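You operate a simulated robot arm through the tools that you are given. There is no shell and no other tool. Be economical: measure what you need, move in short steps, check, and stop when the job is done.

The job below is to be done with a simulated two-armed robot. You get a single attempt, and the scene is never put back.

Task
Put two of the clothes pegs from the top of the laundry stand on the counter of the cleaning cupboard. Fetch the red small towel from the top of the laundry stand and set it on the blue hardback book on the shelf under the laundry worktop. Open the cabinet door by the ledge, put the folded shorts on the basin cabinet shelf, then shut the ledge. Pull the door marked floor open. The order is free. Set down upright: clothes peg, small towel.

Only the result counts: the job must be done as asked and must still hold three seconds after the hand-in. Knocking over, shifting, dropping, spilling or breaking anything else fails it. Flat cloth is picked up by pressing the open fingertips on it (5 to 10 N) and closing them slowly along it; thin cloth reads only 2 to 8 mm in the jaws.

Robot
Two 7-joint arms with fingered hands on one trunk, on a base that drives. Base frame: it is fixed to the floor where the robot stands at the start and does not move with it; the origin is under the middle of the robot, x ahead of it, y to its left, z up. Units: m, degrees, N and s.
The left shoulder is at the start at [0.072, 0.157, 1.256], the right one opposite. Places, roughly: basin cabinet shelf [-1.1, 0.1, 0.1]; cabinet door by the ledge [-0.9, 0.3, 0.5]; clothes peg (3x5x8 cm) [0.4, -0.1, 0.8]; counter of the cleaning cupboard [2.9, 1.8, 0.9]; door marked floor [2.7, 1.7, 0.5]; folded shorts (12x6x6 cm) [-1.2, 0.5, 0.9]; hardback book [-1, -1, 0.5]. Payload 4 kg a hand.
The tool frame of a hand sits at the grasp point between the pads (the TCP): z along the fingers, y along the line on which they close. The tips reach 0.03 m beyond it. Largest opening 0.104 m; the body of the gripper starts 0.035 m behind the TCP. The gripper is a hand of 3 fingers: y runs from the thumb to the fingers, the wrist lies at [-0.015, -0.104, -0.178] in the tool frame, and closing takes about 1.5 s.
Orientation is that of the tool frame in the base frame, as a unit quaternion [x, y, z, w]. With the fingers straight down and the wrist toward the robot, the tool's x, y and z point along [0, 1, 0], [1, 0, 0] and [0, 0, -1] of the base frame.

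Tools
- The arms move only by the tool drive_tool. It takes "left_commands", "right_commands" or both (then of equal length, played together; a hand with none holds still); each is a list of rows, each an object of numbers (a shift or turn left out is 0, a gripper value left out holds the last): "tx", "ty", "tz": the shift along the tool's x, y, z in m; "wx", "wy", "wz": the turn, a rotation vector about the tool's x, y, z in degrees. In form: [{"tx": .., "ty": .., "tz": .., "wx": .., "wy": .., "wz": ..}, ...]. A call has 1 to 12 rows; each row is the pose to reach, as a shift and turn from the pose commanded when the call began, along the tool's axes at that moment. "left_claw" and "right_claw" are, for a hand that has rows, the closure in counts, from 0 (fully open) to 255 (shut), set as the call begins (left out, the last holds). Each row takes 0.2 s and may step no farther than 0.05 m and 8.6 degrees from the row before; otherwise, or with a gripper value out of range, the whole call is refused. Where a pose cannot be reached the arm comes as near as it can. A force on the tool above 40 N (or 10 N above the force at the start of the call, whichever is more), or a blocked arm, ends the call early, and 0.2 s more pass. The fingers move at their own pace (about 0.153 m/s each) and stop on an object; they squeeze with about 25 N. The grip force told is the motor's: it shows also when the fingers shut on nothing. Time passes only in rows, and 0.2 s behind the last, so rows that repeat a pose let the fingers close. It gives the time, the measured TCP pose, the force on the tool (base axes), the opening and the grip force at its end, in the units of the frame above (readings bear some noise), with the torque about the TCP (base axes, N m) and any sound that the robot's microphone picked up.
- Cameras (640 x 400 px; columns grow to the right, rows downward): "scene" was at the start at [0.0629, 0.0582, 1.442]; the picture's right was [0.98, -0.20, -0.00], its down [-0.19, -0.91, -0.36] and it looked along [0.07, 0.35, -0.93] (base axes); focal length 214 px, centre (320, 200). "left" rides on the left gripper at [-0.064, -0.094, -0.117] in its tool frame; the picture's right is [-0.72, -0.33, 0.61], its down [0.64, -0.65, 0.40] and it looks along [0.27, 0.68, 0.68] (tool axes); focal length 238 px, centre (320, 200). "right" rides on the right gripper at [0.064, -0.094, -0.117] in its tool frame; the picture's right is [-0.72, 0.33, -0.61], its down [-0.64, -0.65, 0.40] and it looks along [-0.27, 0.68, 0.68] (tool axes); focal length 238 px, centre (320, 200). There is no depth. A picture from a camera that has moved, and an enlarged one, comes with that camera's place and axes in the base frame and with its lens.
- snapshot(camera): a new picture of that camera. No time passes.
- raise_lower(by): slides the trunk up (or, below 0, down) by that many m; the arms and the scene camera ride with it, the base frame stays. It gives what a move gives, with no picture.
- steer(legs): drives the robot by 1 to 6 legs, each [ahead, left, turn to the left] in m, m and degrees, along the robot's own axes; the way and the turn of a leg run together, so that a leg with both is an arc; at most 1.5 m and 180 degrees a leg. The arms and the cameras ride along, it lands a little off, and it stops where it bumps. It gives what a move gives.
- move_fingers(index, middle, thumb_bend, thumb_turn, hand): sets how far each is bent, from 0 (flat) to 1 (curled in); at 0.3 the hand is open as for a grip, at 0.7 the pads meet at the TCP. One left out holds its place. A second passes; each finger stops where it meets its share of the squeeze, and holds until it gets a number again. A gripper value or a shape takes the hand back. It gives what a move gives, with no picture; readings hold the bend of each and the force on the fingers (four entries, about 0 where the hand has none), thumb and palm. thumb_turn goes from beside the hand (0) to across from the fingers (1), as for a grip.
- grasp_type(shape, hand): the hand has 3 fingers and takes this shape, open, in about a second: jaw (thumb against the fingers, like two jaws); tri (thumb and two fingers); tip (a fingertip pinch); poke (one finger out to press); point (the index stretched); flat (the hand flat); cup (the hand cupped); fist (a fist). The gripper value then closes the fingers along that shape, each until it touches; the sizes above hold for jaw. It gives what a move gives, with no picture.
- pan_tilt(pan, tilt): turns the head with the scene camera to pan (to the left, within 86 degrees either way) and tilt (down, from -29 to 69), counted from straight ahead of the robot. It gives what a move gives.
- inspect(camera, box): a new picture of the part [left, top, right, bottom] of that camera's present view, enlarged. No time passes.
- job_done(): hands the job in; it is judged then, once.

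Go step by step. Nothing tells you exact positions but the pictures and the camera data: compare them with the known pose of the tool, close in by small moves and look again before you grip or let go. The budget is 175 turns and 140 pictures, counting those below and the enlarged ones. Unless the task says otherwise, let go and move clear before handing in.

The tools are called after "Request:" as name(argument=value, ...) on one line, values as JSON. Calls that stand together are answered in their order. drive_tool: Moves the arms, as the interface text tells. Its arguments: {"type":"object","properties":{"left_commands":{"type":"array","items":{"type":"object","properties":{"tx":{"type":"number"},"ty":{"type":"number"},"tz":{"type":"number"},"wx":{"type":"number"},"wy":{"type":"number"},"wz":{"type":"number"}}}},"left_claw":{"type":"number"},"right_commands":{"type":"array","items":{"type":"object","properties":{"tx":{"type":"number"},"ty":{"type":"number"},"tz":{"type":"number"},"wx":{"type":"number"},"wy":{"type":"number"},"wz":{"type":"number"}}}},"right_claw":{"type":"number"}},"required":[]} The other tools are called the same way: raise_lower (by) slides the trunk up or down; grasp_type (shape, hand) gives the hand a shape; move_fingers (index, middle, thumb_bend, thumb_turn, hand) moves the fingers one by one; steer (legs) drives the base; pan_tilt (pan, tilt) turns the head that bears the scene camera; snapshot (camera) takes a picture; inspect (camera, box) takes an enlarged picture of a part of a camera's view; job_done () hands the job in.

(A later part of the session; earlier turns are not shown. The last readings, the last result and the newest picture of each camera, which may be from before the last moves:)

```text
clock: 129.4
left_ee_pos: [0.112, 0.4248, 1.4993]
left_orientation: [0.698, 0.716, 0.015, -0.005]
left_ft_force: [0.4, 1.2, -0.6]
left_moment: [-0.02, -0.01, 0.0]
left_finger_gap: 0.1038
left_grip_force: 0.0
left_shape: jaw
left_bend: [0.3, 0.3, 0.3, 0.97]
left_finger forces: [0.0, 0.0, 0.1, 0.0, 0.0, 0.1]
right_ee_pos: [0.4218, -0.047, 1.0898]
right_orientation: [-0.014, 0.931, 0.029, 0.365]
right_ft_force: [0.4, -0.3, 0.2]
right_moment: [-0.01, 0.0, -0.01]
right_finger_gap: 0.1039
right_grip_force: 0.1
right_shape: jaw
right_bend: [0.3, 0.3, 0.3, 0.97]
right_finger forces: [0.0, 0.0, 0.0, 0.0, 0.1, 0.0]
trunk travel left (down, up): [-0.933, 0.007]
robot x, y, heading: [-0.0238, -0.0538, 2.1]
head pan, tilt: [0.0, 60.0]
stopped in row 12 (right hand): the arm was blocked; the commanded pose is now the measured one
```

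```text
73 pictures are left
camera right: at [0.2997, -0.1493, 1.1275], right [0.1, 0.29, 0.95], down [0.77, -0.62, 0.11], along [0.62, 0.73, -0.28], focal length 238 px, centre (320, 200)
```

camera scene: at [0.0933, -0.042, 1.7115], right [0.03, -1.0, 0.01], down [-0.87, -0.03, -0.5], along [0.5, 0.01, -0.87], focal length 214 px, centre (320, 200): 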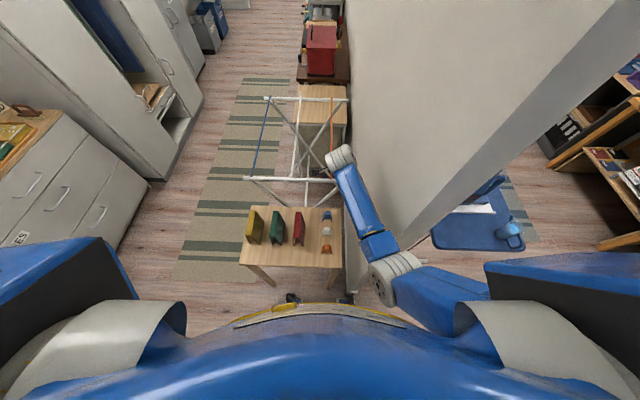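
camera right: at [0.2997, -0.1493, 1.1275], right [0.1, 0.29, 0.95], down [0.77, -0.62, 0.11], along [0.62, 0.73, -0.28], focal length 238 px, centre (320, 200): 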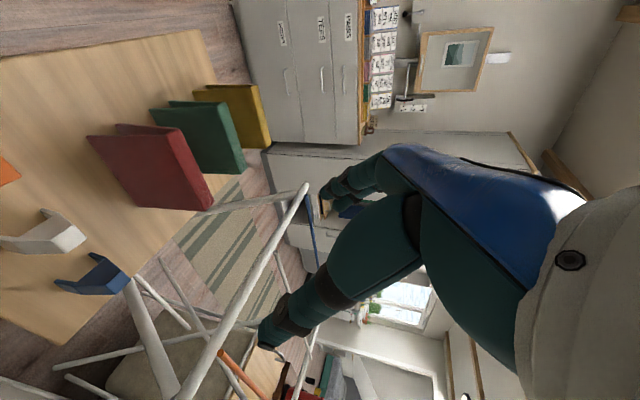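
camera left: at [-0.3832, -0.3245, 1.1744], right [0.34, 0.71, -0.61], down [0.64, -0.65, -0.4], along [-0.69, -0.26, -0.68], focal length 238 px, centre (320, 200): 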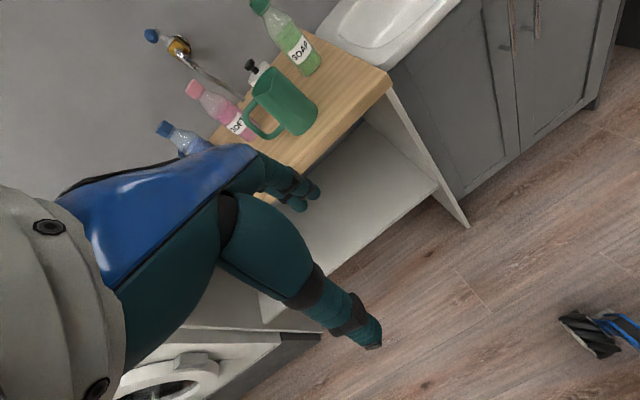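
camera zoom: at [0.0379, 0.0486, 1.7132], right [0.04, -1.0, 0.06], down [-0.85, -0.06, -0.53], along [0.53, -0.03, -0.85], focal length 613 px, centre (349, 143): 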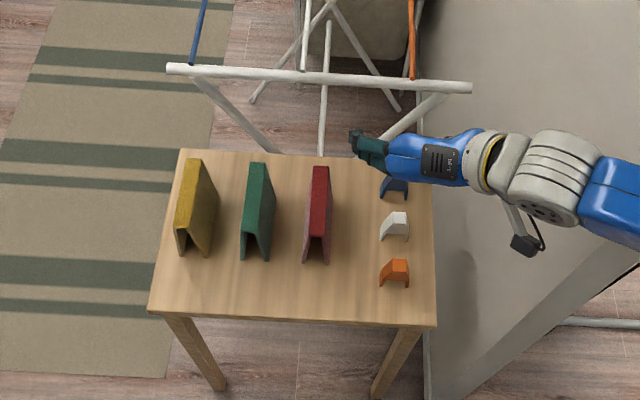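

The robot seems to be leaning — the right elbow is likely pressing on the right-hand wall. I'll move the base left, away from it.

Request:
steer(legs=[[-0.05, 0.15, 0]])

Request:
snapshot(camera="scene")

```text
clock: 130.1
left_ee_pos: [0.1268, 0.3914, 1.5325]
left_orientation: [0.71, 0.704, 0.013, 0.009]
left_ft_force: [0.6, -0.2, 0.0]
left_moment: [-0.03, -0.01, -0.01]
left_finger_gap: 0.1041
left_grip_force: 0.1
left_shape: jaw
left_bend: [0.3, 0.3, 0.3, 0.97]
left_finger forces: [0.1, 0.1, 0.1, 0.0, 0.0, 0.0]
right_ee_pos: [0.3956, -0.051, 1.0792]
right_orientation: [-0.006, 0.939, 0.086, 0.332]
right_ft_force: [0.2, -0.7, 1.2]
right_moment: [0.05, 0.05, -0.02]
right_finger_gap: 0.1038
right_grip_force: 0.2
right_shape: jaw
right_bend: [0.3, 0.3, 0.3, 0.97]
right_finger forces: [0.1, 0.1, 0.0, 0.1, 0.0, 0.0]
trunk travel left (down, up): [-0.933, 0.007]
robot x, y, heading: [-0.0326, -0.0342, 2.2]
head pan, tilt: [0.0, 60.0]
stopped in leg 1: the robot was blocked; the commanded pose is now the measured one
```

```text
72 pictures are left
camera scene: at [0.0172, 0.0829, 1.7116], right [0.04, -1.0, 0.07], down [-0.84, -0.07, -0.53], along [0.54, -0.04, -0.84], focal length 214 px, centre (320, 200)
```

scene: 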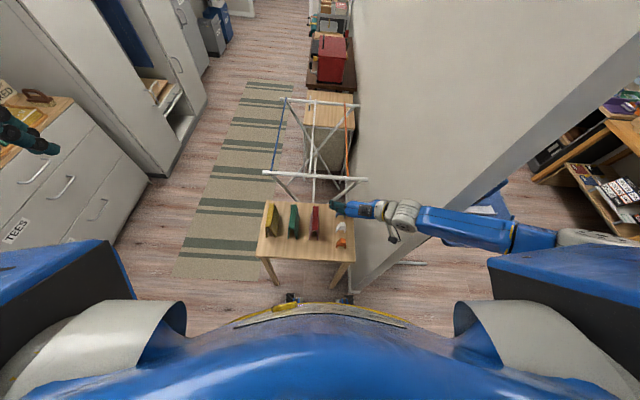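

Moving the base was blocked, so I'll free the arm first: lift the hand and bring it left.

Request:
drive_tool(right_commands=[{"ty": 0.02, "tx": -0.015, "tz": -0.015}, {"ty": 0.05, "tx": -0.03, "tz": -0.03}, {"ty": 0.08, "tx": -0.04, "tz": -0.04}, {"ty": 0.11, "tx": -0.05, "tz": -0.05}])

Request:
pan_tilt(pan=-60, tilt=50)

Request:
snapshot(camera="scene")

```text
clock: 130.5
left_ee_pos: [0.1393, 0.3578, 1.5462]
left_orientation: [0.721, 0.692, 0.011, 0.016]
left_ft_force: [-0.9, 0.5, 0.5]
left_moment: [0.02, -0.06, 0.03]
left_finger_gap: 0.1039
left_grip_force: 0.1
left_shape: jaw
left_bend: [0.3, 0.3, 0.3, 0.97]
left_finger forces: [0.0, 0.0, 0.0, 0.0, 0.0, 0.1]
right_ee_pos: [0.378, -0.0585, 1.0764]
right_orientation: [0.007, 0.947, 0.109, 0.302]
right_ft_force: [8.4, -6.2, 0.0]
right_moment: [0.29, 0.41, 0.46]
right_finger_gap: 0.1041
right_grip_force: 0.0
right_shape: jaw
right_bend: [0.3, 0.3, 0.3, 0.97]
right_finger forces: [0.1, 0.1, 0.0, 0.0, 0.1, 0.0]
trunk travel left (down, up): [-0.933, 0.007]
robot x, y, heading: [-0.047, -0.0295, 1.3]
head pan, tilt: [0.0, 60.0]
stopped in row 1 (left hand): the arm was blocked; the commanded pose is now the measured one
```

```text
clock: 131.8
left_ee_pos: [0.1171, 0.3468, 1.5478]
left_orientation: [0.712, 0.702, 0.016, 0.023]
left_ft_force: [0.3, 0.1, 0.0]
left_moment: [-0.03, 0.01, 0.01]
left_finger_gap: 0.1039
left_grip_force: 0.1
left_shape: jaw
left_bend: [0.3, 0.3, 0.3, 0.97]
left_finger forces: [0.0, 0.0, 0.0, 0.0, 0.1, 0.0]
right_ee_pos: [0.3694, -0.0801, 1.0795]
right_orientation: [0.008, 0.947, 0.097, 0.304]
right_ft_force: [1.0, -0.4, 0.7]
right_moment: [0.05, 0.0, -0.02]
right_finger_gap: 0.1038
right_grip_force: 0.1
right_shape: jaw
right_bend: [0.3, 0.3, 0.3, 0.97]
right_finger forces: [0.1, 0.0, 0.0, 0.0, 0.0, 0.0]
trunk travel left (down, up): [-0.933, 0.007]
robot x, y, heading: [-0.0377, -0.0392, 2.0]
head pan, tilt: [-60.0, 50.0]
```

```text
71 pictures are left
camera scene: at [-0.0398, 0.0062, 1.7283], right [-0.85, -0.53, -0.01], down [-0.37, 0.61, -0.71], along [0.38, -0.59, -0.71], focal length 214 px, centre (320, 200)
```

scene: 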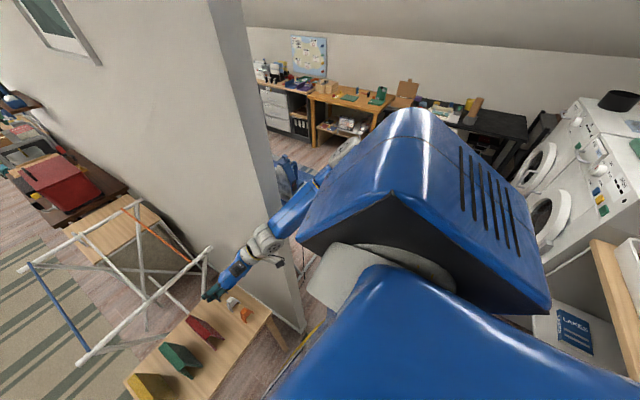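

The forearm is pressed on the end of the wall slab. Drive straight back.

Request:
steer(legs=[[-0.15, 0, 0]])

Request:
snapshot(camera="scene")

```text
clock: 132.5
left_ee_pos: [0.16, 0.284, 1.5638]
left_orientation: [0.7, 0.714, 0.013, 0.025]
left_ft_force: [0.3, 0.5, 0.6]
left_moment: [-0.02, 0.06, 0.02]
left_finger_gap: 0.1041
left_grip_force: 0.1
left_shape: jaw
left_bend: [0.3, 0.3, 0.3, 0.97]
left_finger forces: [0.0, 0.1, 0.0, 0.0, 0.0, 0.1]
right_ee_pos: [0.3255, -0.063, 1.0908]
right_orientation: [-0.009, 0.953, 0.202, 0.225]
right_ft_force: [-1.0, 0.1, 0.6]
right_moment: [0.03, 0.03, -0.03]
right_finger_gap: 0.1038
right_grip_force: 0.1
right_shape: jaw
right_bend: [0.3, 0.3, 0.3, 0.97]
right_finger forces: [0.0, 0.1, 0.0, 0.0, 0.1, 0.0]
trunk travel left (down, up): [-0.933, 0.007]
robot x, y, heading: [-0.057, -0.0314, 1.4]
head pan, tilt: [-60.0, 50.0]
stopped in leg 1: the robot was blocked; the commanded pose is now the measured one
```

```text
70 pictures are left
camera scene: at [-0.0331, 0.0012, 1.7307], right [-0.85, -0.52, 0.0], down [-0.37, 0.61, -0.7], along [0.37, -0.59, -0.72], focal length 214 px, centre (320, 200)
```

scene: 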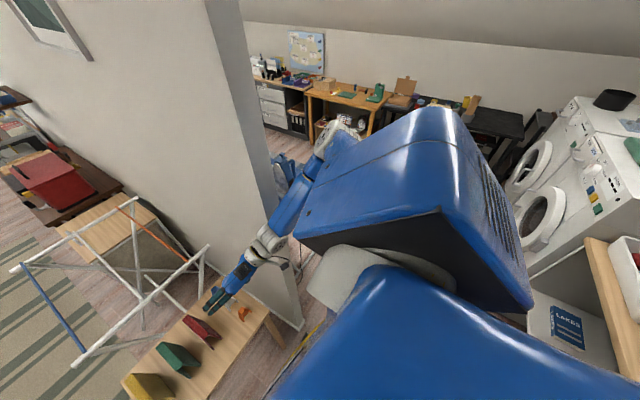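

Still blocked after ~2 cm. I need to see what's in contact on the right side.

Request:
pan_tilt(pan=-30, tilt=69)

Request:
snapshot(camera="scene")

Request:
snapshot(camera="left")

Request:
snapshot(camera="right")

```text
clock: 133.4
left_ee_pos: [0.1579, 0.2808, 1.5603]
left_orientation: [0.701, 0.712, 0.012, 0.026]
left_ft_force: [0.0, -0.4, -0.2]
left_moment: [-0.01, 0.01, 0.01]
left_finger_gap: 0.1041
left_grip_force: 0.1
left_shape: jaw
left_bend: [0.3, 0.3, 0.3, 0.97]
left_finger forces: [0.0, 0.0, 0.0, 0.1, 0.0, 0.0]
right_ee_pos: [0.3272, -0.0617, 1.0936]
right_orientation: [-0.008, 0.951, 0.205, 0.233]
right_ft_force: [0.3, -0.8, -0.4]
right_moment: [-0.01, -0.02, -0.01]
right_finger_gap: 0.1038
right_grip_force: 0.1
right_shape: jaw
right_bend: [0.3, 0.3, 0.3, 0.97]
right_finger forces: [0.1, 0.0, 0.0, 0.1, 0.0, 0.1]
trunk travel left (down, up): [-0.933, 0.007]
robot x, y, heading: [-0.0566, -0.0374, 1.3]
head pan, tilt: [-30.0, 68.8]
```

```text
69 pictures are left
camera scene: at [-0.0245, 0.0364, 1.705], right [-0.48, -0.88, 0.03], down [-0.8, 0.42, -0.42], along [0.36, -0.23, -0.91], focal length 214 px, centre (320, 200)
```

scene: 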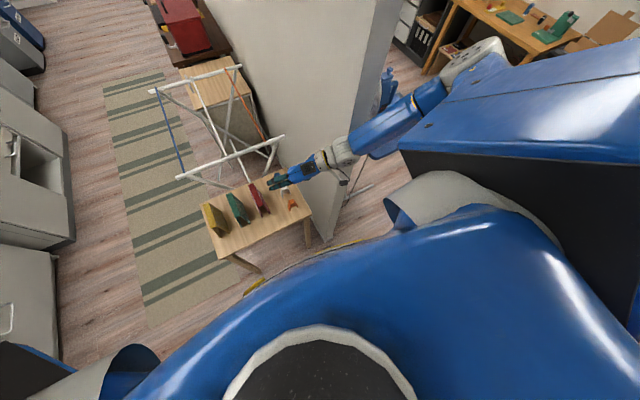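

```text
68 pictures are left
camera left: at [0.0591, 0.2174, 1.6742], right [-0.28, -0.73, -0.62], down [-0.64, 0.62, -0.45], along [0.72, 0.27, -0.64], focal length 238 px, centre (320, 200)
```

left: 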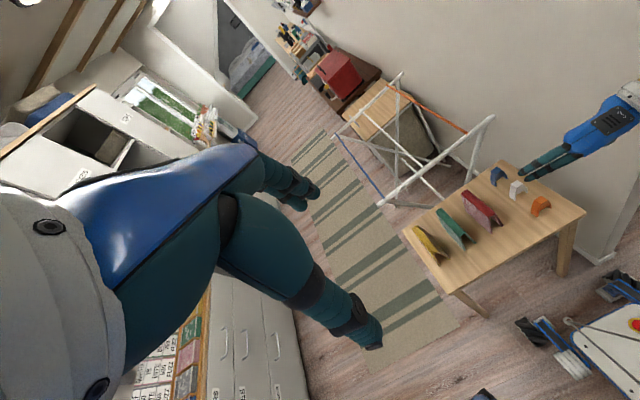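

```text
67 pictures are left
camera right: at [0.2294, -0.1902, 1.1216], right [0.34, 0.0, 0.94], down [0.82, -0.49, -0.29], along [0.46, 0.87, -0.17], focal length 238 px, centre (320, 200)
```

right: 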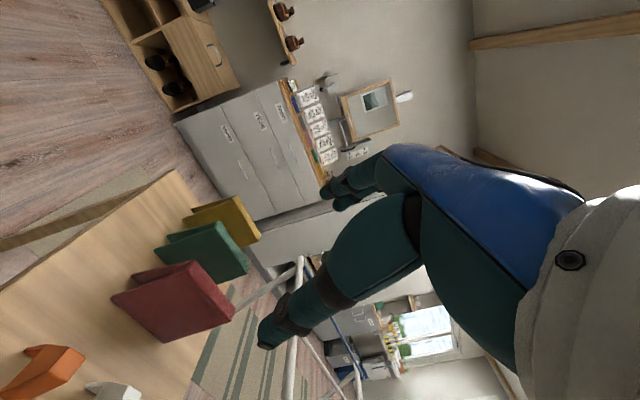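

The forearm sits against the wall's end with the elbow out to the right. I'll reverse the wrist rotation so that the elbow comes back in.

Request:
drive_tool(right_commands=[{"wx": 3.575, "wy": 1.733, "wz": 7.05}, {"wx": 7.15, "wy": 3.467, "wz": 14.1}, {"wx": 10.73, "wy": 5.2, "wz": 21.15}, {"wx": 14.3, "wy": 6.933, "wz": 28.2}, {"wx": 17.88, "wy": 8.667, "wz": 35.25}, {"wx": 21.45, "wy": 10.4, "wz": 42.3}])

Request:
steer(legs=[[-0.1, 0, 0]])

Request:
snapshot(camera="scene")

```text
clock: 133.8
left_ee_pos: [0.176, 0.2557, 1.5709]
left_orientation: [0.683, 0.73, 0.009, 0.033]
left_ft_force: [0.4, 0.6, -0.3]
left_moment: [-0.01, 0.02, 0.0]
left_finger_gap: 0.1039
left_grip_force: 0.1
left_shape: jaw
left_bend: [0.3, 0.3, 0.3, 0.97]
left_finger forces: [0.0, 0.0, 0.0, 0.0, 0.1, 0.1]
right_ee_pos: [0.3138, -0.0598, 1.0954]
right_orientation: [0.005, 0.952, 0.24, 0.191]
right_ft_force: [-0.1, 0.1, 0.4]
right_moment: [0.01, 0.02, 0.0]
right_finger_gap: 0.104
right_grip_force: 0.0
right_shape: jaw
right_bend: [0.3, 0.3, 0.3, 0.97]
right_finger forces: [0.1, 0.1, 0.0, 0.1, 0.1, 0.0]
trunk travel left (down, up): [-0.933, 0.007]
robot x, y, heading: [-0.0592, -0.0318, 1.4]
head pan, tilt: [-30.0, 68.8]
stopped in row 1 (left hand): the arm was blocked; the commanded pose is now the measured one
```

```text
clock: 134.5
left_ee_pos: [0.2047, 0.1611, 1.5772]
left_orientation: [0.677, 0.735, 0.023, 0.008]
left_ft_force: [0.7, 0.1, -0.5]
left_moment: [0.03, 0.02, 0.03]
left_finger_gap: 0.104
left_grip_force: 0.0
left_shape: jaw
left_bend: [0.3, 0.3, 0.3, 0.97]
left_finger forces: [0.1, 0.0, 0.0, 0.1, 0.0, 0.0]
right_ee_pos: [0.2813, -0.082, 1.0989]
right_orientation: [-0.013, 0.938, 0.318, 0.137]
right_ft_force: [0.4, 0.3, 0.0]
right_moment: [-0.01, 0.0, 0.03]
right_finger_gap: 0.1038
right_grip_force: 0.1
right_shape: jaw
right_bend: [0.3, 0.3, 0.3, 0.97]
right_finger forces: [0.0, 0.0, 0.0, 0.1, 0.0, 0.0]
trunk travel left (down, up): [-0.933, 0.007]
robot x, y, heading: [-0.0672, -0.032, 1.5]
head pan, tilt: [-30.0, 68.8]
stopped in leg 1: the robot was blocked; the commanded pose is now the measured one
```

```text
66 pictures are left
camera scene: at [-0.0289, -0.0041, 1.7068], right [-0.47, -0.88, 0.01], down [-0.81, 0.43, -0.41], along [0.35, -0.2, -0.91], focal length 214 px, centre (320, 200)
```

scene: 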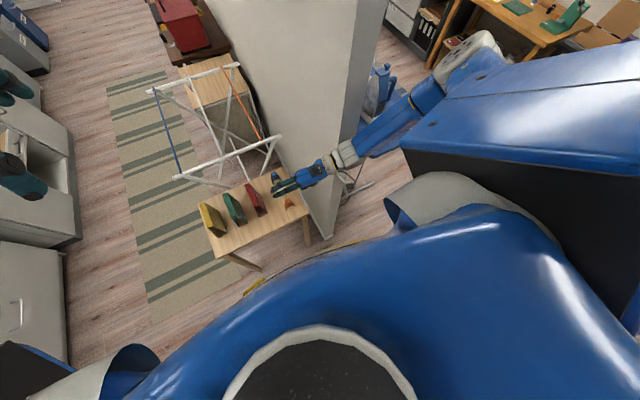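

The log says the *left* arm is the blocked one. Let me look at the left side.

Request:
pan_tilt(pan=60, tilt=25)

Request:
snapshot(camera="scene")

Request:
snapshot(camera="left")

```text
clock: 136.2
left_ee_pos: [0.2001, 0.1676, 1.5768]
left_orientation: [0.677, 0.736, 0.024, 0.01]
left_ft_force: [-0.7, 0.0, -0.3]
left_moment: [-0.01, 0.01, -0.02]
left_finger_gap: 0.1038
left_grip_force: 0.0
left_shape: jaw
left_bend: [0.3, 0.3, 0.3, 0.97]
left_finger forces: [0.0, 0.1, 0.1, 0.0, 0.0, 0.1]
right_ee_pos: [0.2827, -0.0839, 1.097]
right_orientation: [-0.01, 0.94, 0.31, 0.141]
right_ft_force: [0.3, 0.0, -0.3]
right_moment: [-0.01, 0.03, -0.02]
right_finger_gap: 0.1042
right_grip_force: 0.0
right_shape: jaw
right_bend: [0.3, 0.3, 0.3, 0.97]
right_finger forces: [0.1, 0.1, 0.1, 0.0, 0.1, 0.0]
trunk travel left (down, up): [-0.933, 0.007]
robot x, y, heading: [-0.0654, -0.0268, 1.9]
head pan, tilt: [60.0, 25.0]
```

```text
65 pictures are left
camera scene: at [-0.0394, 0.1006, 1.762], right [0.88, -0.47, 0.05], down [-0.16, -0.4, -0.9], along [0.45, 0.79, -0.43], focal length 214 px, centre (320, 200)
```

scene: 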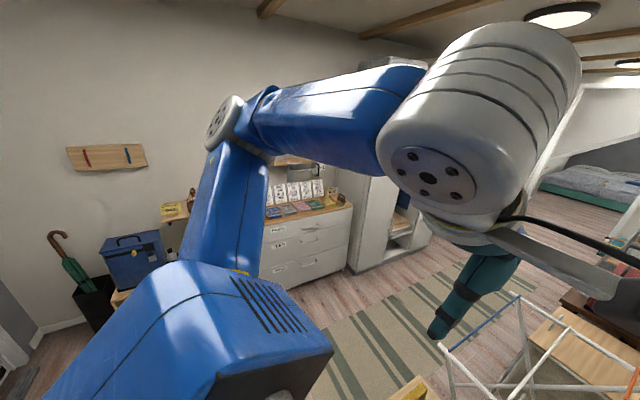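

```text
64 pictures are left
camera left: at [0.1064, 0.0925, 1.6893], right [-0.24, -0.73, -0.64], down [-0.69, 0.59, -0.42], along [0.69, 0.34, -0.64], focal length 238 px, centre (320, 200)
```

left: 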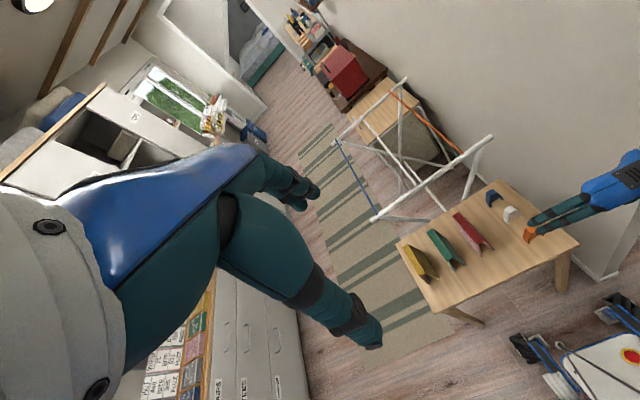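

The left wrist is folded up against my own head — a self-collision. Move the left hand outward and down.

Request:
drive_tool(left_commands=[{"tx": 0.025, "tz": 0.02, "ty": 0.01}, {"tx": 0.05, "tz": 0.04, "ty": 0.02}, {"tx": 0.08, "tz": 0.06, "ty": 0.03}, {"tx": 0.11, "tz": 0.08, "ty": 0.05}, {"tx": 0.14, "tz": 0.1, "ty": 0.07}, {"tx": 0.17, "tz": 0.13, "ty": 0.09}, {"tx": 0.2, "tz": 0.16, "ty": 0.1}, {"tx": 0.22, "tz": 0.2, "ty": 0.1}, {"tx": 0.22, "tz": 0.24, "ty": 0.1}])

Request:
snapshot(camera="scene")

```text
clock: 138.4
left_ee_pos: [0.3058, 0.3776, 1.351]
left_orientation: [0.676, 0.737, 0.029, -0.004]
left_ft_force: [0.7, -0.4, 0.2]
left_moment: [0.03, 0.05, 0.02]
left_finger_gap: 0.104
left_grip_force: 0.0
left_shape: jaw
left_bend: [0.3, 0.3, 0.3, 0.97]
left_finger forces: [0.0, 0.1, 0.0, 0.0, 0.0, 0.0]
left hand out of reach, approached as far as the arm can: row 3
right_ee_pos: [0.2756, -0.0928, 1.0903]
right_orientation: [-0.013, 0.936, 0.333, 0.114]
right_ft_force: [0.7, -0.4, -0.5]
right_moment: [0.0, 0.06, -0.02]
right_finger_gap: 0.1037
right_grip_force: 0.0
right_shape: jaw
right_bend: [0.3, 0.3, 0.3, 0.97]
right_finger forces: [0.0, 0.1, 0.2, 0.1, 0.0, 0.1]
trunk travel left (down, up): [-0.933, 0.007]
robot x, y, heading: [-0.0663, -0.0286, 1.5]
head pan, tilt: [60.0, 25.0]
stopped in row 9 (left hand): the arm was blocked; the commanded pose is now the measured one
```

```text
63 pictures are left
camera scene: at [-0.0294, 0.0904, 1.7631], right [0.88, -0.48, 0.04], down [-0.17, -0.39, -0.9], along [0.45, 0.79, -0.43], focal length 214 px, centre (320, 200)
```

scene: 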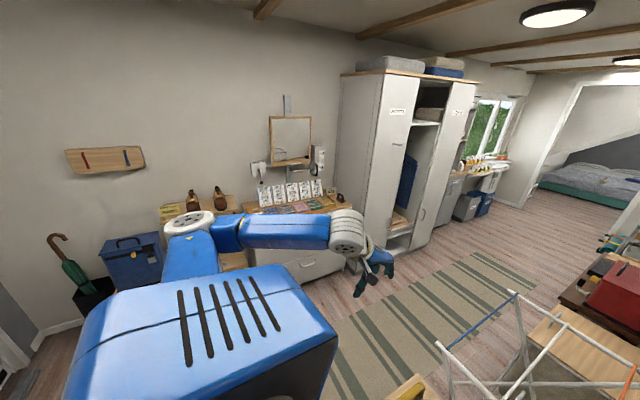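

Left arm is free now. Try backing up again.

Request:
steer(legs=[[-0.12, 0, 0]])

Request:
pan_tilt(pan=-30, tilt=60)

Request:
snapshot(camera="scene")

```text
clock: 139.6
left_ee_pos: [0.2359, 0.3772, 1.3315]
left_orientation: [0.676, 0.737, 0.013, -0.015]
left_ft_force: [0.2, 0.3, -0.5]
left_moment: [-0.03, 0.04, -0.01]
left_finger_gap: 0.1041
left_grip_force: 0.0
left_shape: jaw
left_bend: [0.3, 0.3, 0.3, 0.97]
left_finger forces: [0.1, 0.2, 0.0, 0.1, 0.0, 0.0]
right_ee_pos: [0.2171, -0.1034, 1.0746]
right_orientation: [0.0, 0.941, 0.319, 0.114]
right_ft_force: [-0.2, 0.2, -0.6]
right_moment: [0.0, 0.02, 0.05]
right_finger_gap: 0.1041
right_grip_force: 0.1
right_shape: jaw
right_bend: [0.3, 0.3, 0.3, 0.97]
right_finger forces: [0.0, 0.0, 0.0, 0.0, 0.0, 0.0]
trunk travel left (down, up): [-0.933, 0.007]
robot x, y, heading: [-0.1837, -0.0317, 1.7]
head pan, tilt: [60.0, 25.0]
```

```text
clock: 141.2
left_ee_pos: [0.225, 0.3623, 1.341]
left_orientation: [0.675, 0.737, 0.021, -0.016]
left_ft_force: [-0.8, -0.2, 0.0]
left_moment: [0.0, 0.02, 0.01]
left_finger_gap: 0.1043
left_grip_force: 0.0
left_shape: jaw
left_bend: [0.3, 0.3, 0.3, 0.97]
left_finger forces: [0.0, 0.0, 0.1, 0.0, 0.0, 0.0]
right_ee_pos: [0.2086, -0.1166, 1.0765]
right_orientation: [-0.001, 0.938, 0.324, 0.12]
right_ft_force: [-0.3, -0.2, 0.1]
right_moment: [0.06, -0.01, 0.03]
right_finger_gap: 0.104
right_grip_force: 0.0
right_shape: jaw
right_bend: [0.3, 0.3, 0.3, 0.97]
right_finger forces: [0.0, 0.0, 0.1, 0.0, 0.0, 0.0]
trunk travel left (down, up): [-0.933, 0.007]
robot x, y, heading: [-0.1849, -0.033, 1.7]
head pan, tilt: [-30.0, 60.0]
```

```text
62 pictures are left
camera scene: at [-0.0693, -0.0604, 1.7112], right [-0.47, -0.88, 0.0], down [-0.77, 0.41, -0.5], along [0.44, -0.24, -0.87], focal length 214 px, centre (320, 200)
```

scene: 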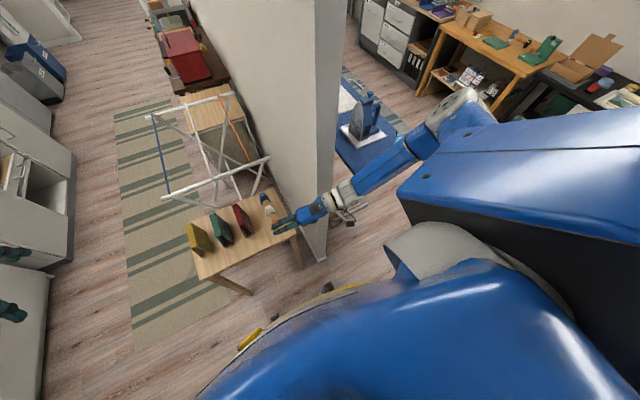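

Free and upright again; everything still stands. Move left 0.2 for elbow room, lower a bit, then restore the 45° orientation.

Request:
steer(legs=[[0, 0.2, 0]])

Request:
drive_tool(right_commands=[{"wx": 5.9, "wy": -4.88, "wz": -2.45}, {"wx": 11.8, "wy": -9.77, "wz": -4.9}, {"wx": 17.7, "wy": -14.65, "wz": -7.35}, {"wx": 23.6, "wy": -19.53, "wz": -9.8}, {"wx": 29.5, "wy": -24.42, "wz": -12.25}, {"wx": 35.4, "wy": -29.3, "wz": -14.7}], left_commands=[{"tz": 0.02}, {"tz": 0.04}, {"tz": 0.06}, {"tz": 0.08}, {"tz": 0.1}, {"tz": 0.12}])

Request:
pan_tilt(pan=-10, tilt=58)

Request:
snapshot(camera="scene")

```text
clock: 142.8
left_ee_pos: [0.2147, 0.538, 1.3465]
left_orientation: [0.675, 0.737, 0.027, -0.021]
left_ft_force: [-0.2, -1.8, 0.8]
left_moment: [0.06, 0.0, -0.01]
left_finger_gap: 0.1039
left_grip_force: 0.1
left_shape: jaw
left_bend: [0.3, 0.3, 0.3, 0.97]
left_finger forces: [0.0, 0.1, 0.0, 0.0, 0.0, 0.0]
right_ee_pos: [0.2005, 0.0657, 1.0743]
right_orientation: [-0.002, 0.936, 0.331, 0.12]
right_ft_force: [0.4, -0.3, 0.6]
right_moment: [0.07, 0.0, -0.02]
right_finger_gap: 0.1039
right_grip_force: 0.1
right_shape: jaw
right_bend: [0.3, 0.3, 0.3, 0.97]
right_finger forces: [0.0, 0.0, 0.0, 0.0, 0.1, 0.0]
trunk travel left (down, up): [-0.933, 0.007]
robot x, y, heading: [-0.1878, 0.1669, 2.1]
head pan, tilt: [-30.0, 60.0]
```

```text
clock: 144.2
left_ee_pos: [0.2118, 0.5775, 1.2205]
left_orientation: [0.673, 0.739, 0.019, -0.013]
left_ft_force: [-0.6, -0.8, 0.2]
left_moment: [-0.05, -0.03, -0.03]
left_finger_gap: 0.1042
left_grip_force: 0.1
left_shape: jaw
left_bend: [0.3, 0.3, 0.3, 0.97]
left_finger forces: [0.1, 0.0, 0.0, 0.0, 0.0, 0.0]
right_ee_pos: [0.1969, 0.0932, 1.0786]
right_orientation: [-0.004, 0.922, -0.004, 0.386]
right_ft_force: [0.0, 0.5, 0.0]
right_moment: [0.0, 0.0, -0.02]
right_finger_gap: 0.1041
right_grip_force: 0.1
right_shape: jaw
right_bend: [0.3, 0.3, 0.3, 0.97]
right_finger forces: [0.0, 0.0, 0.0, 0.0, 0.1, 0.0]
trunk travel left (down, up): [-0.933, 0.007]
robot x, y, heading: [-0.1934, 0.164, 2.1]
head pan, tilt: [-30.0, 60.0]
```

```text
clock: 145.1
left_ee_pos: [0.2138, 0.5728, 1.2215]
left_orientation: [0.674, 0.738, 0.02, -0.013]
left_ft_force: [0.4, -1.2, 0.9]
left_moment: [0.0, -0.03, 0.01]
left_finger_gap: 0.1039
left_grip_force: 0.0
left_shape: jaw
left_bend: [0.3, 0.3, 0.3, 0.97]
left_finger forces: [0.1, 0.0, 0.1, 0.0, 0.1, 0.1]
right_ee_pos: [0.1984, 0.0891, 1.0777]
right_orientation: [-0.004, 0.923, -0.002, 0.384]
right_ft_force: [0.5, -0.1, -0.1]
right_moment: [-0.01, -0.02, -0.01]
right_finger_gap: 0.1042
right_grip_force: 0.0
right_shape: jaw
right_bend: [0.3, 0.3, 0.3, 0.97]
right_finger forces: [0.1, 0.0, 0.1, 0.1, 0.0, 0.0]
trunk travel left (down, up): [-0.933, 0.007]
robot x, y, heading: [-0.193, 0.1689, 2.1]
head pan, tilt: [-10.0, 58.0]
```

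```text
61 pictures are left
camera scene: at [-0.0725, 0.1661, 1.7139], right [-0.14, -0.99, 0.01], down [-0.84, 0.11, -0.53], along [0.52, -0.08, -0.85], focal length 214 px, centre (320, 200)
```

scene: 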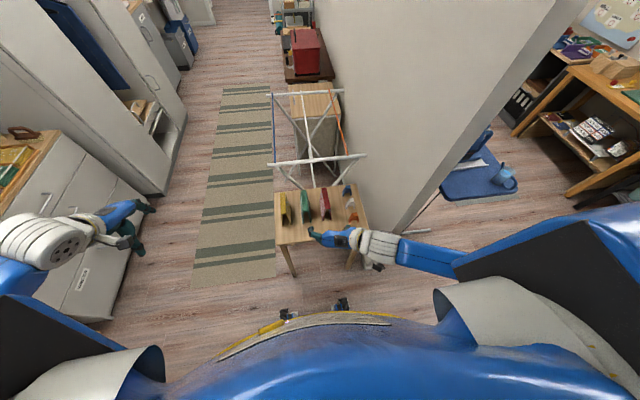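

Orientation is right. Lower the trunk, drive in over the towel, and check.

Request:
raise_lower(by=-0.16)

Request:
steer(legs=[[0.19, -0.03, -2]])

Request:
inspect(camera="scene", box=[240, 150, 400, 290])

Request:
snapshot(camera="right")

```text
clock: 146.9
left_ee_pos: [0.2131, 0.5692, 1.063]
left_orientation: [0.674, 0.738, 0.022, -0.015]
left_ft_force: [-0.3, -0.2, -0.1]
left_moment: [-0.02, 0.02, 0.0]
left_finger_gap: 0.1038
left_grip_force: 0.1
left_shape: jaw
left_bend: [0.3, 0.3, 0.3, 0.97]
left_finger forces: [0.0, 0.0, 0.0, 0.0, 0.1, 0.0]
right_ee_pos: [0.1979, 0.0839, 0.9168]
right_orientation: [-0.003, 0.923, -0.001, 0.385]
right_ft_force: [-0.1, 0.0, 0.8]
right_moment: [-0.01, 0.01, 0.02]
right_finger_gap: 0.1041
right_grip_force: 0.1
right_shape: jaw
right_bend: [0.3, 0.3, 0.3, 0.97]
right_finger forces: [0.1, 0.1, 0.0, 0.0, 0.1, 0.0]
trunk travel left (down, up): [-0.773, 0.167]
robot x, y, heading: [-0.1898, 0.1664, 1.9]
head pan, tilt: [-10.0, 58.0]
```

```text
clock: 148.5
left_ee_pos: [0.4114, 0.5285, 1.0643]
left_orientation: [0.687, 0.726, 0.023, -0.012]
left_ft_force: [0.8, 0.3, -0.1]
left_moment: [0.01, 0.02, 0.02]
left_finger_gap: 0.1042
left_grip_force: 0.0
left_shape: jaw
left_bend: [0.3, 0.3, 0.3, 0.97]
left_finger forces: [0.1, 0.0, 0.1, 0.1, 0.1, 0.1]
right_ee_pos: [0.382, 0.0453, 0.9174]
right_orientation: [0.012, 0.922, -0.007, 0.386]
right_ft_force: [0.0, 0.2, 0.6]
right_moment: [0.02, 0.0, -0.01]
right_finger_gap: 0.104
right_grip_force: 0.1
right_shape: jaw
right_bend: [0.3, 0.3, 0.3, 0.97]
right_finger forces: [0.1, 0.0, 0.0, 0.0, 0.0, 0.1]
trunk travel left (down, up): [-0.773, 0.167]
robot x, y, heading: [-0.0017, 0.1373, 0.3]
head pan, tilt: [-10.0, 58.0]
```

```text
2.86 times, centred on (320, 220) of scene
camera zoom: at [0.1114, 0.1295, 1.5544], right [-0.17, -0.99, 0.0], down [-0.83, 0.14, -0.53], along [0.52, -0.09, -0.85], focal length 613 px, centre (320, 143)
```

zoom: 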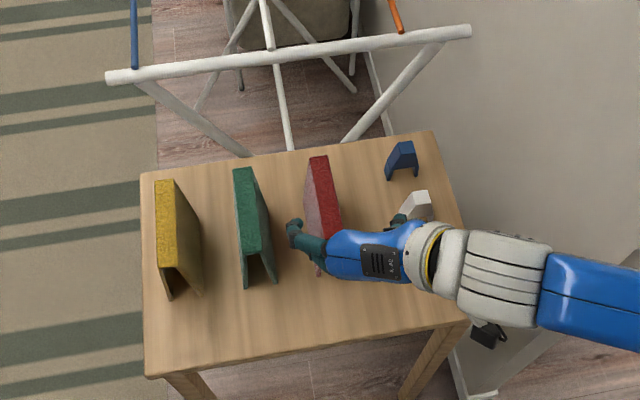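

```text
59 pictures are left
camera right: at [0.2507, -0.0464, 0.9549], right [0.08, 0.33, 0.94], down [0.72, -0.67, 0.18], along [0.69, 0.66, -0.29], focal length 238 px, centre (320, 200)
```

right: 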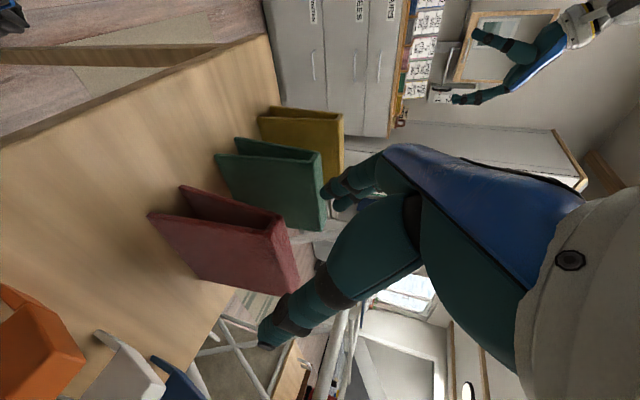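

Towel: center y≈0.061, near end x≈0.408, top z≈0.85. Move over and lower straddling it, to z≈0.84 first.

Request:
drive_tool(right_commands=[{"ty": 0.016, "tx": -0.02, "tz": 0.02}, {"ty": 0.016, "tx": -0.043, "tz": 0.043}, {"ty": 0.016, "tx": -0.023, "tz": 0.063}, {"ty": 0.016, "tx": 0.0, "tz": 0.086}, {"ty": 0.016, "tx": 0.014, "tz": 0.1}])

Request:
inspect(camera="scene", box=[260, 170, 400, 290])

Request:
snapshot(camera="right")

```text
clock: 149.7
left_ee_pos: [0.4163, 0.5268, 1.0631]
left_orientation: [0.687, 0.726, 0.022, -0.014]
left_ft_force: [0.1, 0.2, -0.8]
left_moment: [0.04, 0.02, 0.02]
left_finger_gap: 0.1039
left_grip_force: 0.1
left_shape: jaw
left_bend: [0.3, 0.3, 0.3, 0.97]
left_finger forces: [0.0, 0.0, 0.1, 0.1, 0.1, 0.0]
right_ee_pos: [0.4467, 0.0581, 0.8365]
right_orientation: [0.012, 0.923, -0.006, 0.385]
right_ft_force: [-0.1, 0.8, 3.7]
right_moment: [0.04, 0.19, 0.03]
right_finger_gap: 0.1038
right_grip_force: 0.2
right_shape: jaw
right_bend: [0.3, 0.3, 0.3, 0.97]
right_finger forces: [0.1, 0.0, 0.0, 0.0, 0.0, 2.9]
trunk travel left (down, up): [-0.773, 0.167]
robot x, y, heading: [-0.0029, 0.1374, -0.1]
head pan, tilt: [-10.0, 58.0]
```

```text
3.33 times, centred on (330, 230) of scene
camera zoom: at [0.1173, 0.128, 1.554], right [-0.17, -0.99, 0.0], down [-0.84, 0.14, -0.53], along [0.52, -0.09, -0.85], focal length 715 px, centre (287, 100)
```

zoom: 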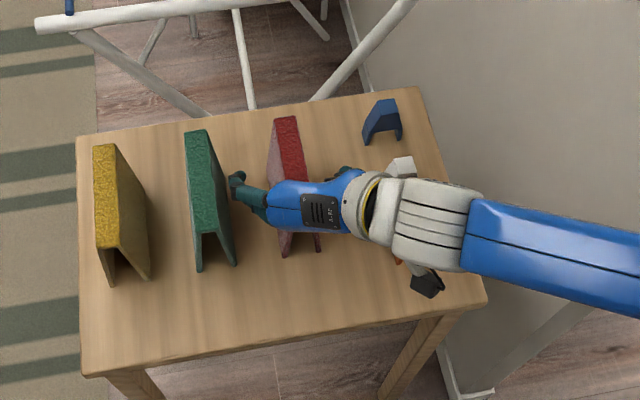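

```text
57 pictures are left
camera right: at [0.316, -0.032, 0.8735], right [0.08, 0.33, 0.94], down [0.72, -0.67, 0.17], along [0.69, 0.66, -0.29], focal length 238 px, centre (320, 200)
```

right: 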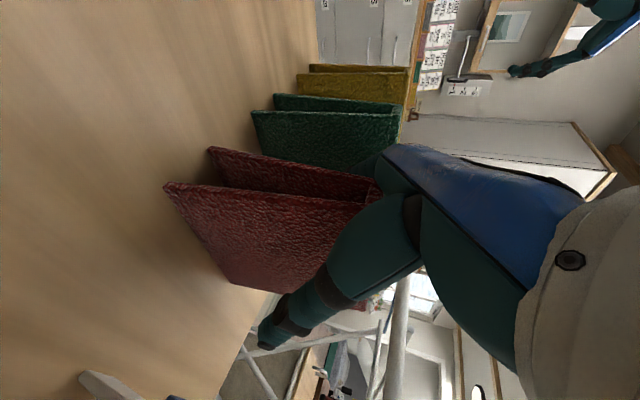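

Palm lightly touches the towel's spine; fingers straddle it. Ease up 4 mm and close.

Request:
drive_tool(right_commands=[{"tx": -0.003, "tz": -0.003, "ty": 0.004}, {"tx": -0.003, "tz": -0.003, "ty": 0.004}, {"tx": -0.003, "tz": -0.003, "ty": 0.004}, {"tx": -0.003, "tz": -0.003, "ty": 0.004}, {"tx": -0.003, "tz": -0.003, "ty": 0.004}, {"tx": -0.003, "tz": -0.003, "ty": 0.004}, {"tx": -0.003, "tz": -0.003, "ty": 0.004}, {"tx": -0.003, "tz": -0.003, "ty": 0.004}], right_claw=255)

Request:
snapshot(camera="right")

```text
clock: 151.5
left_ee_pos: [0.4151, 0.526, 1.0634]
left_orientation: [0.686, 0.727, 0.022, -0.014]
left_ft_force: [-0.3, -0.2, -0.3]
left_moment: [0.01, -0.01, 0.01]
left_finger_gap: 0.1039
left_grip_force: 0.1
left_shape: jaw
left_bend: [0.3, 0.3, 0.3, 0.97]
left_finger forces: [0.0, 0.0, 0.0, 0.1, 0.0, 0.0]
right_ee_pos: [0.446, 0.0611, 0.8407]
right_orientation: [0.013, 0.923, -0.007, 0.384]
right_ft_force: [-0.2, -1.3, -0.2]
right_moment: [-0.01, 0.0, 0.01]
right_finger_gap: 0.0283
right_grip_force: 25.4
right_shape: jaw
right_bend: [0.74, 0.56, 0.74, 1.0]
right_finger forces: [14.2, 7.9, 0.0, 0.0, 22.1, 0.1]
trunk travel left (down, up): [-0.773, 0.167]
robot x, y, heading: [-0.0029, 0.1385, 0.1]
head pan, tilt: [-10.0, 58.0]
```

```text
56 pictures are left
camera right: at [0.3158, -0.029, 0.8771], right [0.08, 0.33, 0.94], down [0.72, -0.67, 0.17], along [0.69, 0.66, -0.29], focal length 238 px, centre (320, 200)
```

right: 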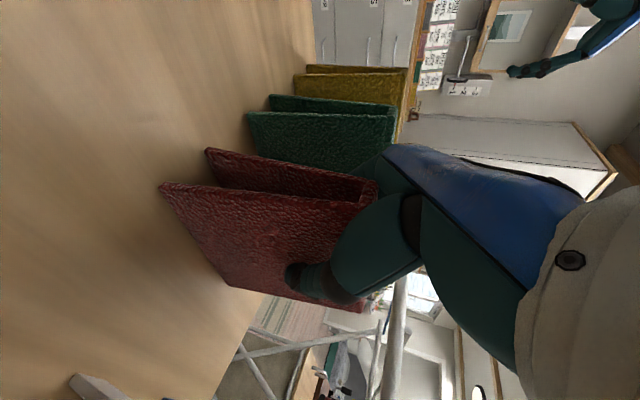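

Towel gripped. Lift straight up.

Request:
drive_tool(right_commands=[{"tx": -0.015, "tz": -0.015}, {"tx": -0.04, "tz": -0.04}, {"tx": -0.065, "tz": -0.065}, {"tx": -0.09, "tz": -0.09}, {"tx": -0.115, "tz": -0.115}, {"tx": -0.14, "tz": -0.14}])

Request:
snapshot(camera="scene")

```text
clock: 152.9
left_ee_pos: [0.4165, 0.527, 1.063]
left_orientation: [0.686, 0.727, 0.021, -0.014]
left_ft_force: [-0.1, 0.6, 0.5]
left_moment: [0.04, -0.01, -0.03]
left_finger_gap: 0.1041
left_grip_force: 0.0
left_shape: jaw
left_bend: [0.3, 0.3, 0.3, 0.97]
left_finger forces: [0.0, 0.1, 0.0, 0.0, 0.0, 0.0]
right_ee_pos: [0.4461, 0.0611, 1.0397]
right_orientation: [0.012, 0.923, -0.007, 0.384]
right_ft_force: [-0.1, -0.3, -0.3]
right_moment: [0.02, 0.02, -0.02]
right_finger_gap: 0.0283
right_grip_force: 24.5
right_shape: jaw
right_bend: [0.74, 0.56, 0.74, 1.0]
right_finger forces: [14.3, 8.0, 0.1, 0.0, 22.2, 0.0]
trunk travel left (down, up): [-0.773, 0.167]
robot x, y, heading: [-0.0031, 0.14, -0.1]
head pan, tilt: [-10.0, 58.0]
```

```text
55 pictures are left
camera scene: at [0.1179, 0.1276, 1.5538], right [-0.17, -0.99, 0.0], down [-0.84, 0.15, -0.53], along [0.52, -0.09, -0.85], focal length 214 px, centre (320, 200)
```

scene: 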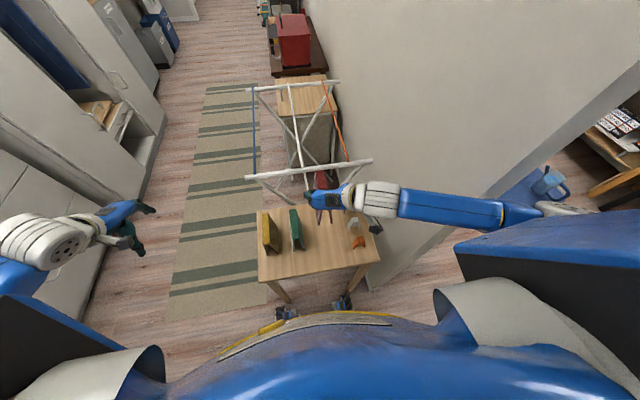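

Towel lifted cleanly. Back up 0.3 and turn left to face the worktop side, then look.

Request:
steer(legs=[[-0.3, 0, 0], [0, 0, 179]])

Request:
pan_tilt(pan=40, tilt=45)

Request:
snapshot(camera="scene")

```text
clock: 162.1
left_ee_pos: [-0.7329, -0.2338, 1.0632]
left_orientation: [0.711, -0.703, 0.013, 0.022]
left_ft_force: [-0.4, -0.7, -0.5]
left_moment: [0.0, 0.0, 0.01]
left_finger_gap: 0.1039
left_grip_force: 0.1
left_shape: jaw
left_bend: [0.3, 0.3, 0.3, 0.97]
left_finger forces: [0.0, 0.0, 0.0, 0.0, 0.0, 0.0]
right_ee_pos: [-0.742, 0.2332, 1.0397]
right_orientation: [0.922, -0.033, -0.384, -0.016]
right_ft_force: [0.0, 0.0, -1.0]
right_moment: [-0.02, 0.02, 0.02]
right_finger_gap: 0.0282
right_grip_force: 25.2
right_shape: jaw
right_bend: [0.74, 0.56, 0.74, 1.0]
right_finger forces: [14.2, 7.8, 0.0, 0.0, 22.1, 0.0]
trunk travel left (down, up): [-0.773, 0.167]
robot x, y, heading: [-0.2977, 0.1393, 177.5]
head pan, tilt: [-10.0, 58.0]
```

```text
clock: 163.3
left_ee_pos: [-0.7327, -0.2336, 1.0632]
left_orientation: [0.711, -0.703, 0.014, 0.021]
left_ft_force: [-0.3, 0.1, 0.0]
left_moment: [-0.02, 0.04, -0.06]
left_finger_gap: 0.1041
left_grip_force: 0.1
left_shape: jaw
left_bend: [0.3, 0.3, 0.3, 0.97]
left_finger forces: [0.0, 0.0, 0.1, 0.0, 0.0, 0.1]
right_ee_pos: [-0.7411, 0.2332, 1.0392]
right_orientation: [0.923, -0.034, -0.384, -0.015]
right_ft_force: [0.2, -0.1, -0.7]
right_moment: [0.03, -0.02, 0.02]
right_finger_gap: 0.0284
right_grip_force: 25.5
right_shape: jaw
right_bend: [0.74, 0.56, 0.74, 1.0]
right_finger forces: [14.2, 7.8, 0.0, 0.0, 22.1, 0.0]
trunk travel left (down, up): [-0.773, 0.167]
robot x, y, heading: [-0.2974, 0.1386, 177.6]
head pan, tilt: [40.0, 45.0]
```

```text
54 pictures are left
camera scene: at [-0.4147, 0.0884, 1.5709], right [-0.61, 0.79, 0.0], down [0.56, 0.43, -0.71], along [-0.56, -0.43, -0.71], focal length 214 px, centre (320, 200)
```

scene: 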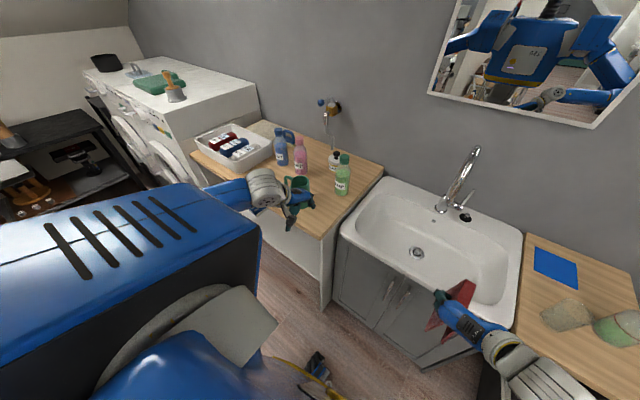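

Left hand hovers near the mug, so back up first, then slide sideways (−y) to the front of the shelf.

Request:
steer(legs=[[-0.18, 0, 0], [0, 0.9, 2.5]])

Request:
pan_tilt(pan=10, tilt=45)

Request:
snapshot(camera="scene")

```text
clock: 169.1
left_ee_pos: [-0.5619, -1.155, 1.0657]
left_orientation: [0.725, -0.688, 0.015, 0.023]
left_ft_force: [0.6, -0.4, 0.0]
left_moment: [-0.01, 0.05, -0.03]
left_finger_gap: 0.104
left_grip_force: 0.1
left_shape: jaw
left_bend: [0.3, 0.3, 0.3, 0.97]
left_finger forces: [0.0, 0.0, 0.0, 0.0, 0.0, 0.0]
right_ee_pos: [-0.5908, -0.6892, 1.0388]
right_orientation: [0.923, -0.014, -0.384, -0.005]
right_ft_force: [0.6, 0.3, -0.4]
right_moment: [-0.01, -0.02, 0.01]
right_finger_gap: 0.0282
right_grip_force: 25.0
right_shape: jaw
right_bend: [0.74, 0.56, 0.74, 1.0]
right_finger forces: [14.2, 7.8, 0.0, 0.0, 22.2, 0.0]
trunk travel left (down, up): [-0.773, 0.167]
robot x, y, heading: [-0.1469, -0.7669, 180.3]
head pan, tilt: [40.0, 45.0]
```

```text
clock: 170.1
left_ee_pos: [-0.5616, -1.1569, 1.0647]
left_orientation: [0.725, -0.688, 0.013, 0.023]
left_ft_force: [-0.2, 0.0, 0.1]
left_moment: [0.01, -0.01, 0.03]
left_finger_gap: 0.1039
left_grip_force: 0.0
left_shape: jaw
left_bend: [0.3, 0.3, 0.3, 0.97]
left_finger forces: [0.0, 0.0, 0.0, 0.0, 0.0, 0.0]
right_ee_pos: [-0.5906, -0.6905, 1.0393]
right_orientation: [0.923, -0.013, -0.384, -0.007]
right_ft_force: [0.1, -0.6, -0.6]
right_moment: [-0.02, 0.0, -0.03]
right_finger_gap: 0.0282
right_grip_force: 25.3
right_shape: jaw
right_bend: [0.74, 0.56, 0.74, 1.0]
right_finger forces: [14.3, 7.7, 0.0, 0.0, 22.0, 0.1]
trunk travel left (down, up): [-0.773, 0.167]
robot x, y, heading: [-0.1423, -0.7721, 179.8]
head pan, tilt: [10.0, 45.0]
```

```text
53 pictures are left
camera scene: at [-0.2766, -0.7831, 1.5709], right [-0.17, 0.98, 0.0], down [0.7, 0.12, -0.71], along [-0.7, -0.12, -0.71], focal length 214 px, centre (320, 200)
```

scene: 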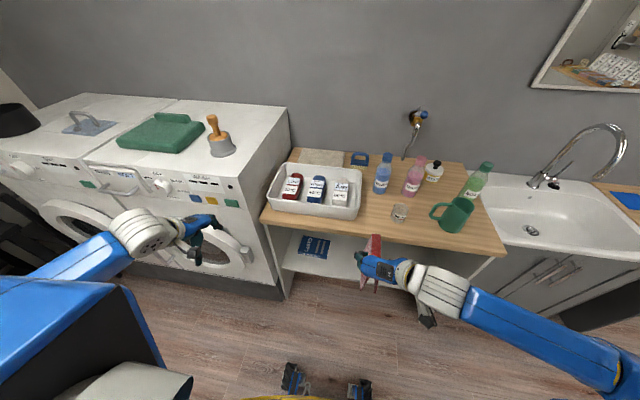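

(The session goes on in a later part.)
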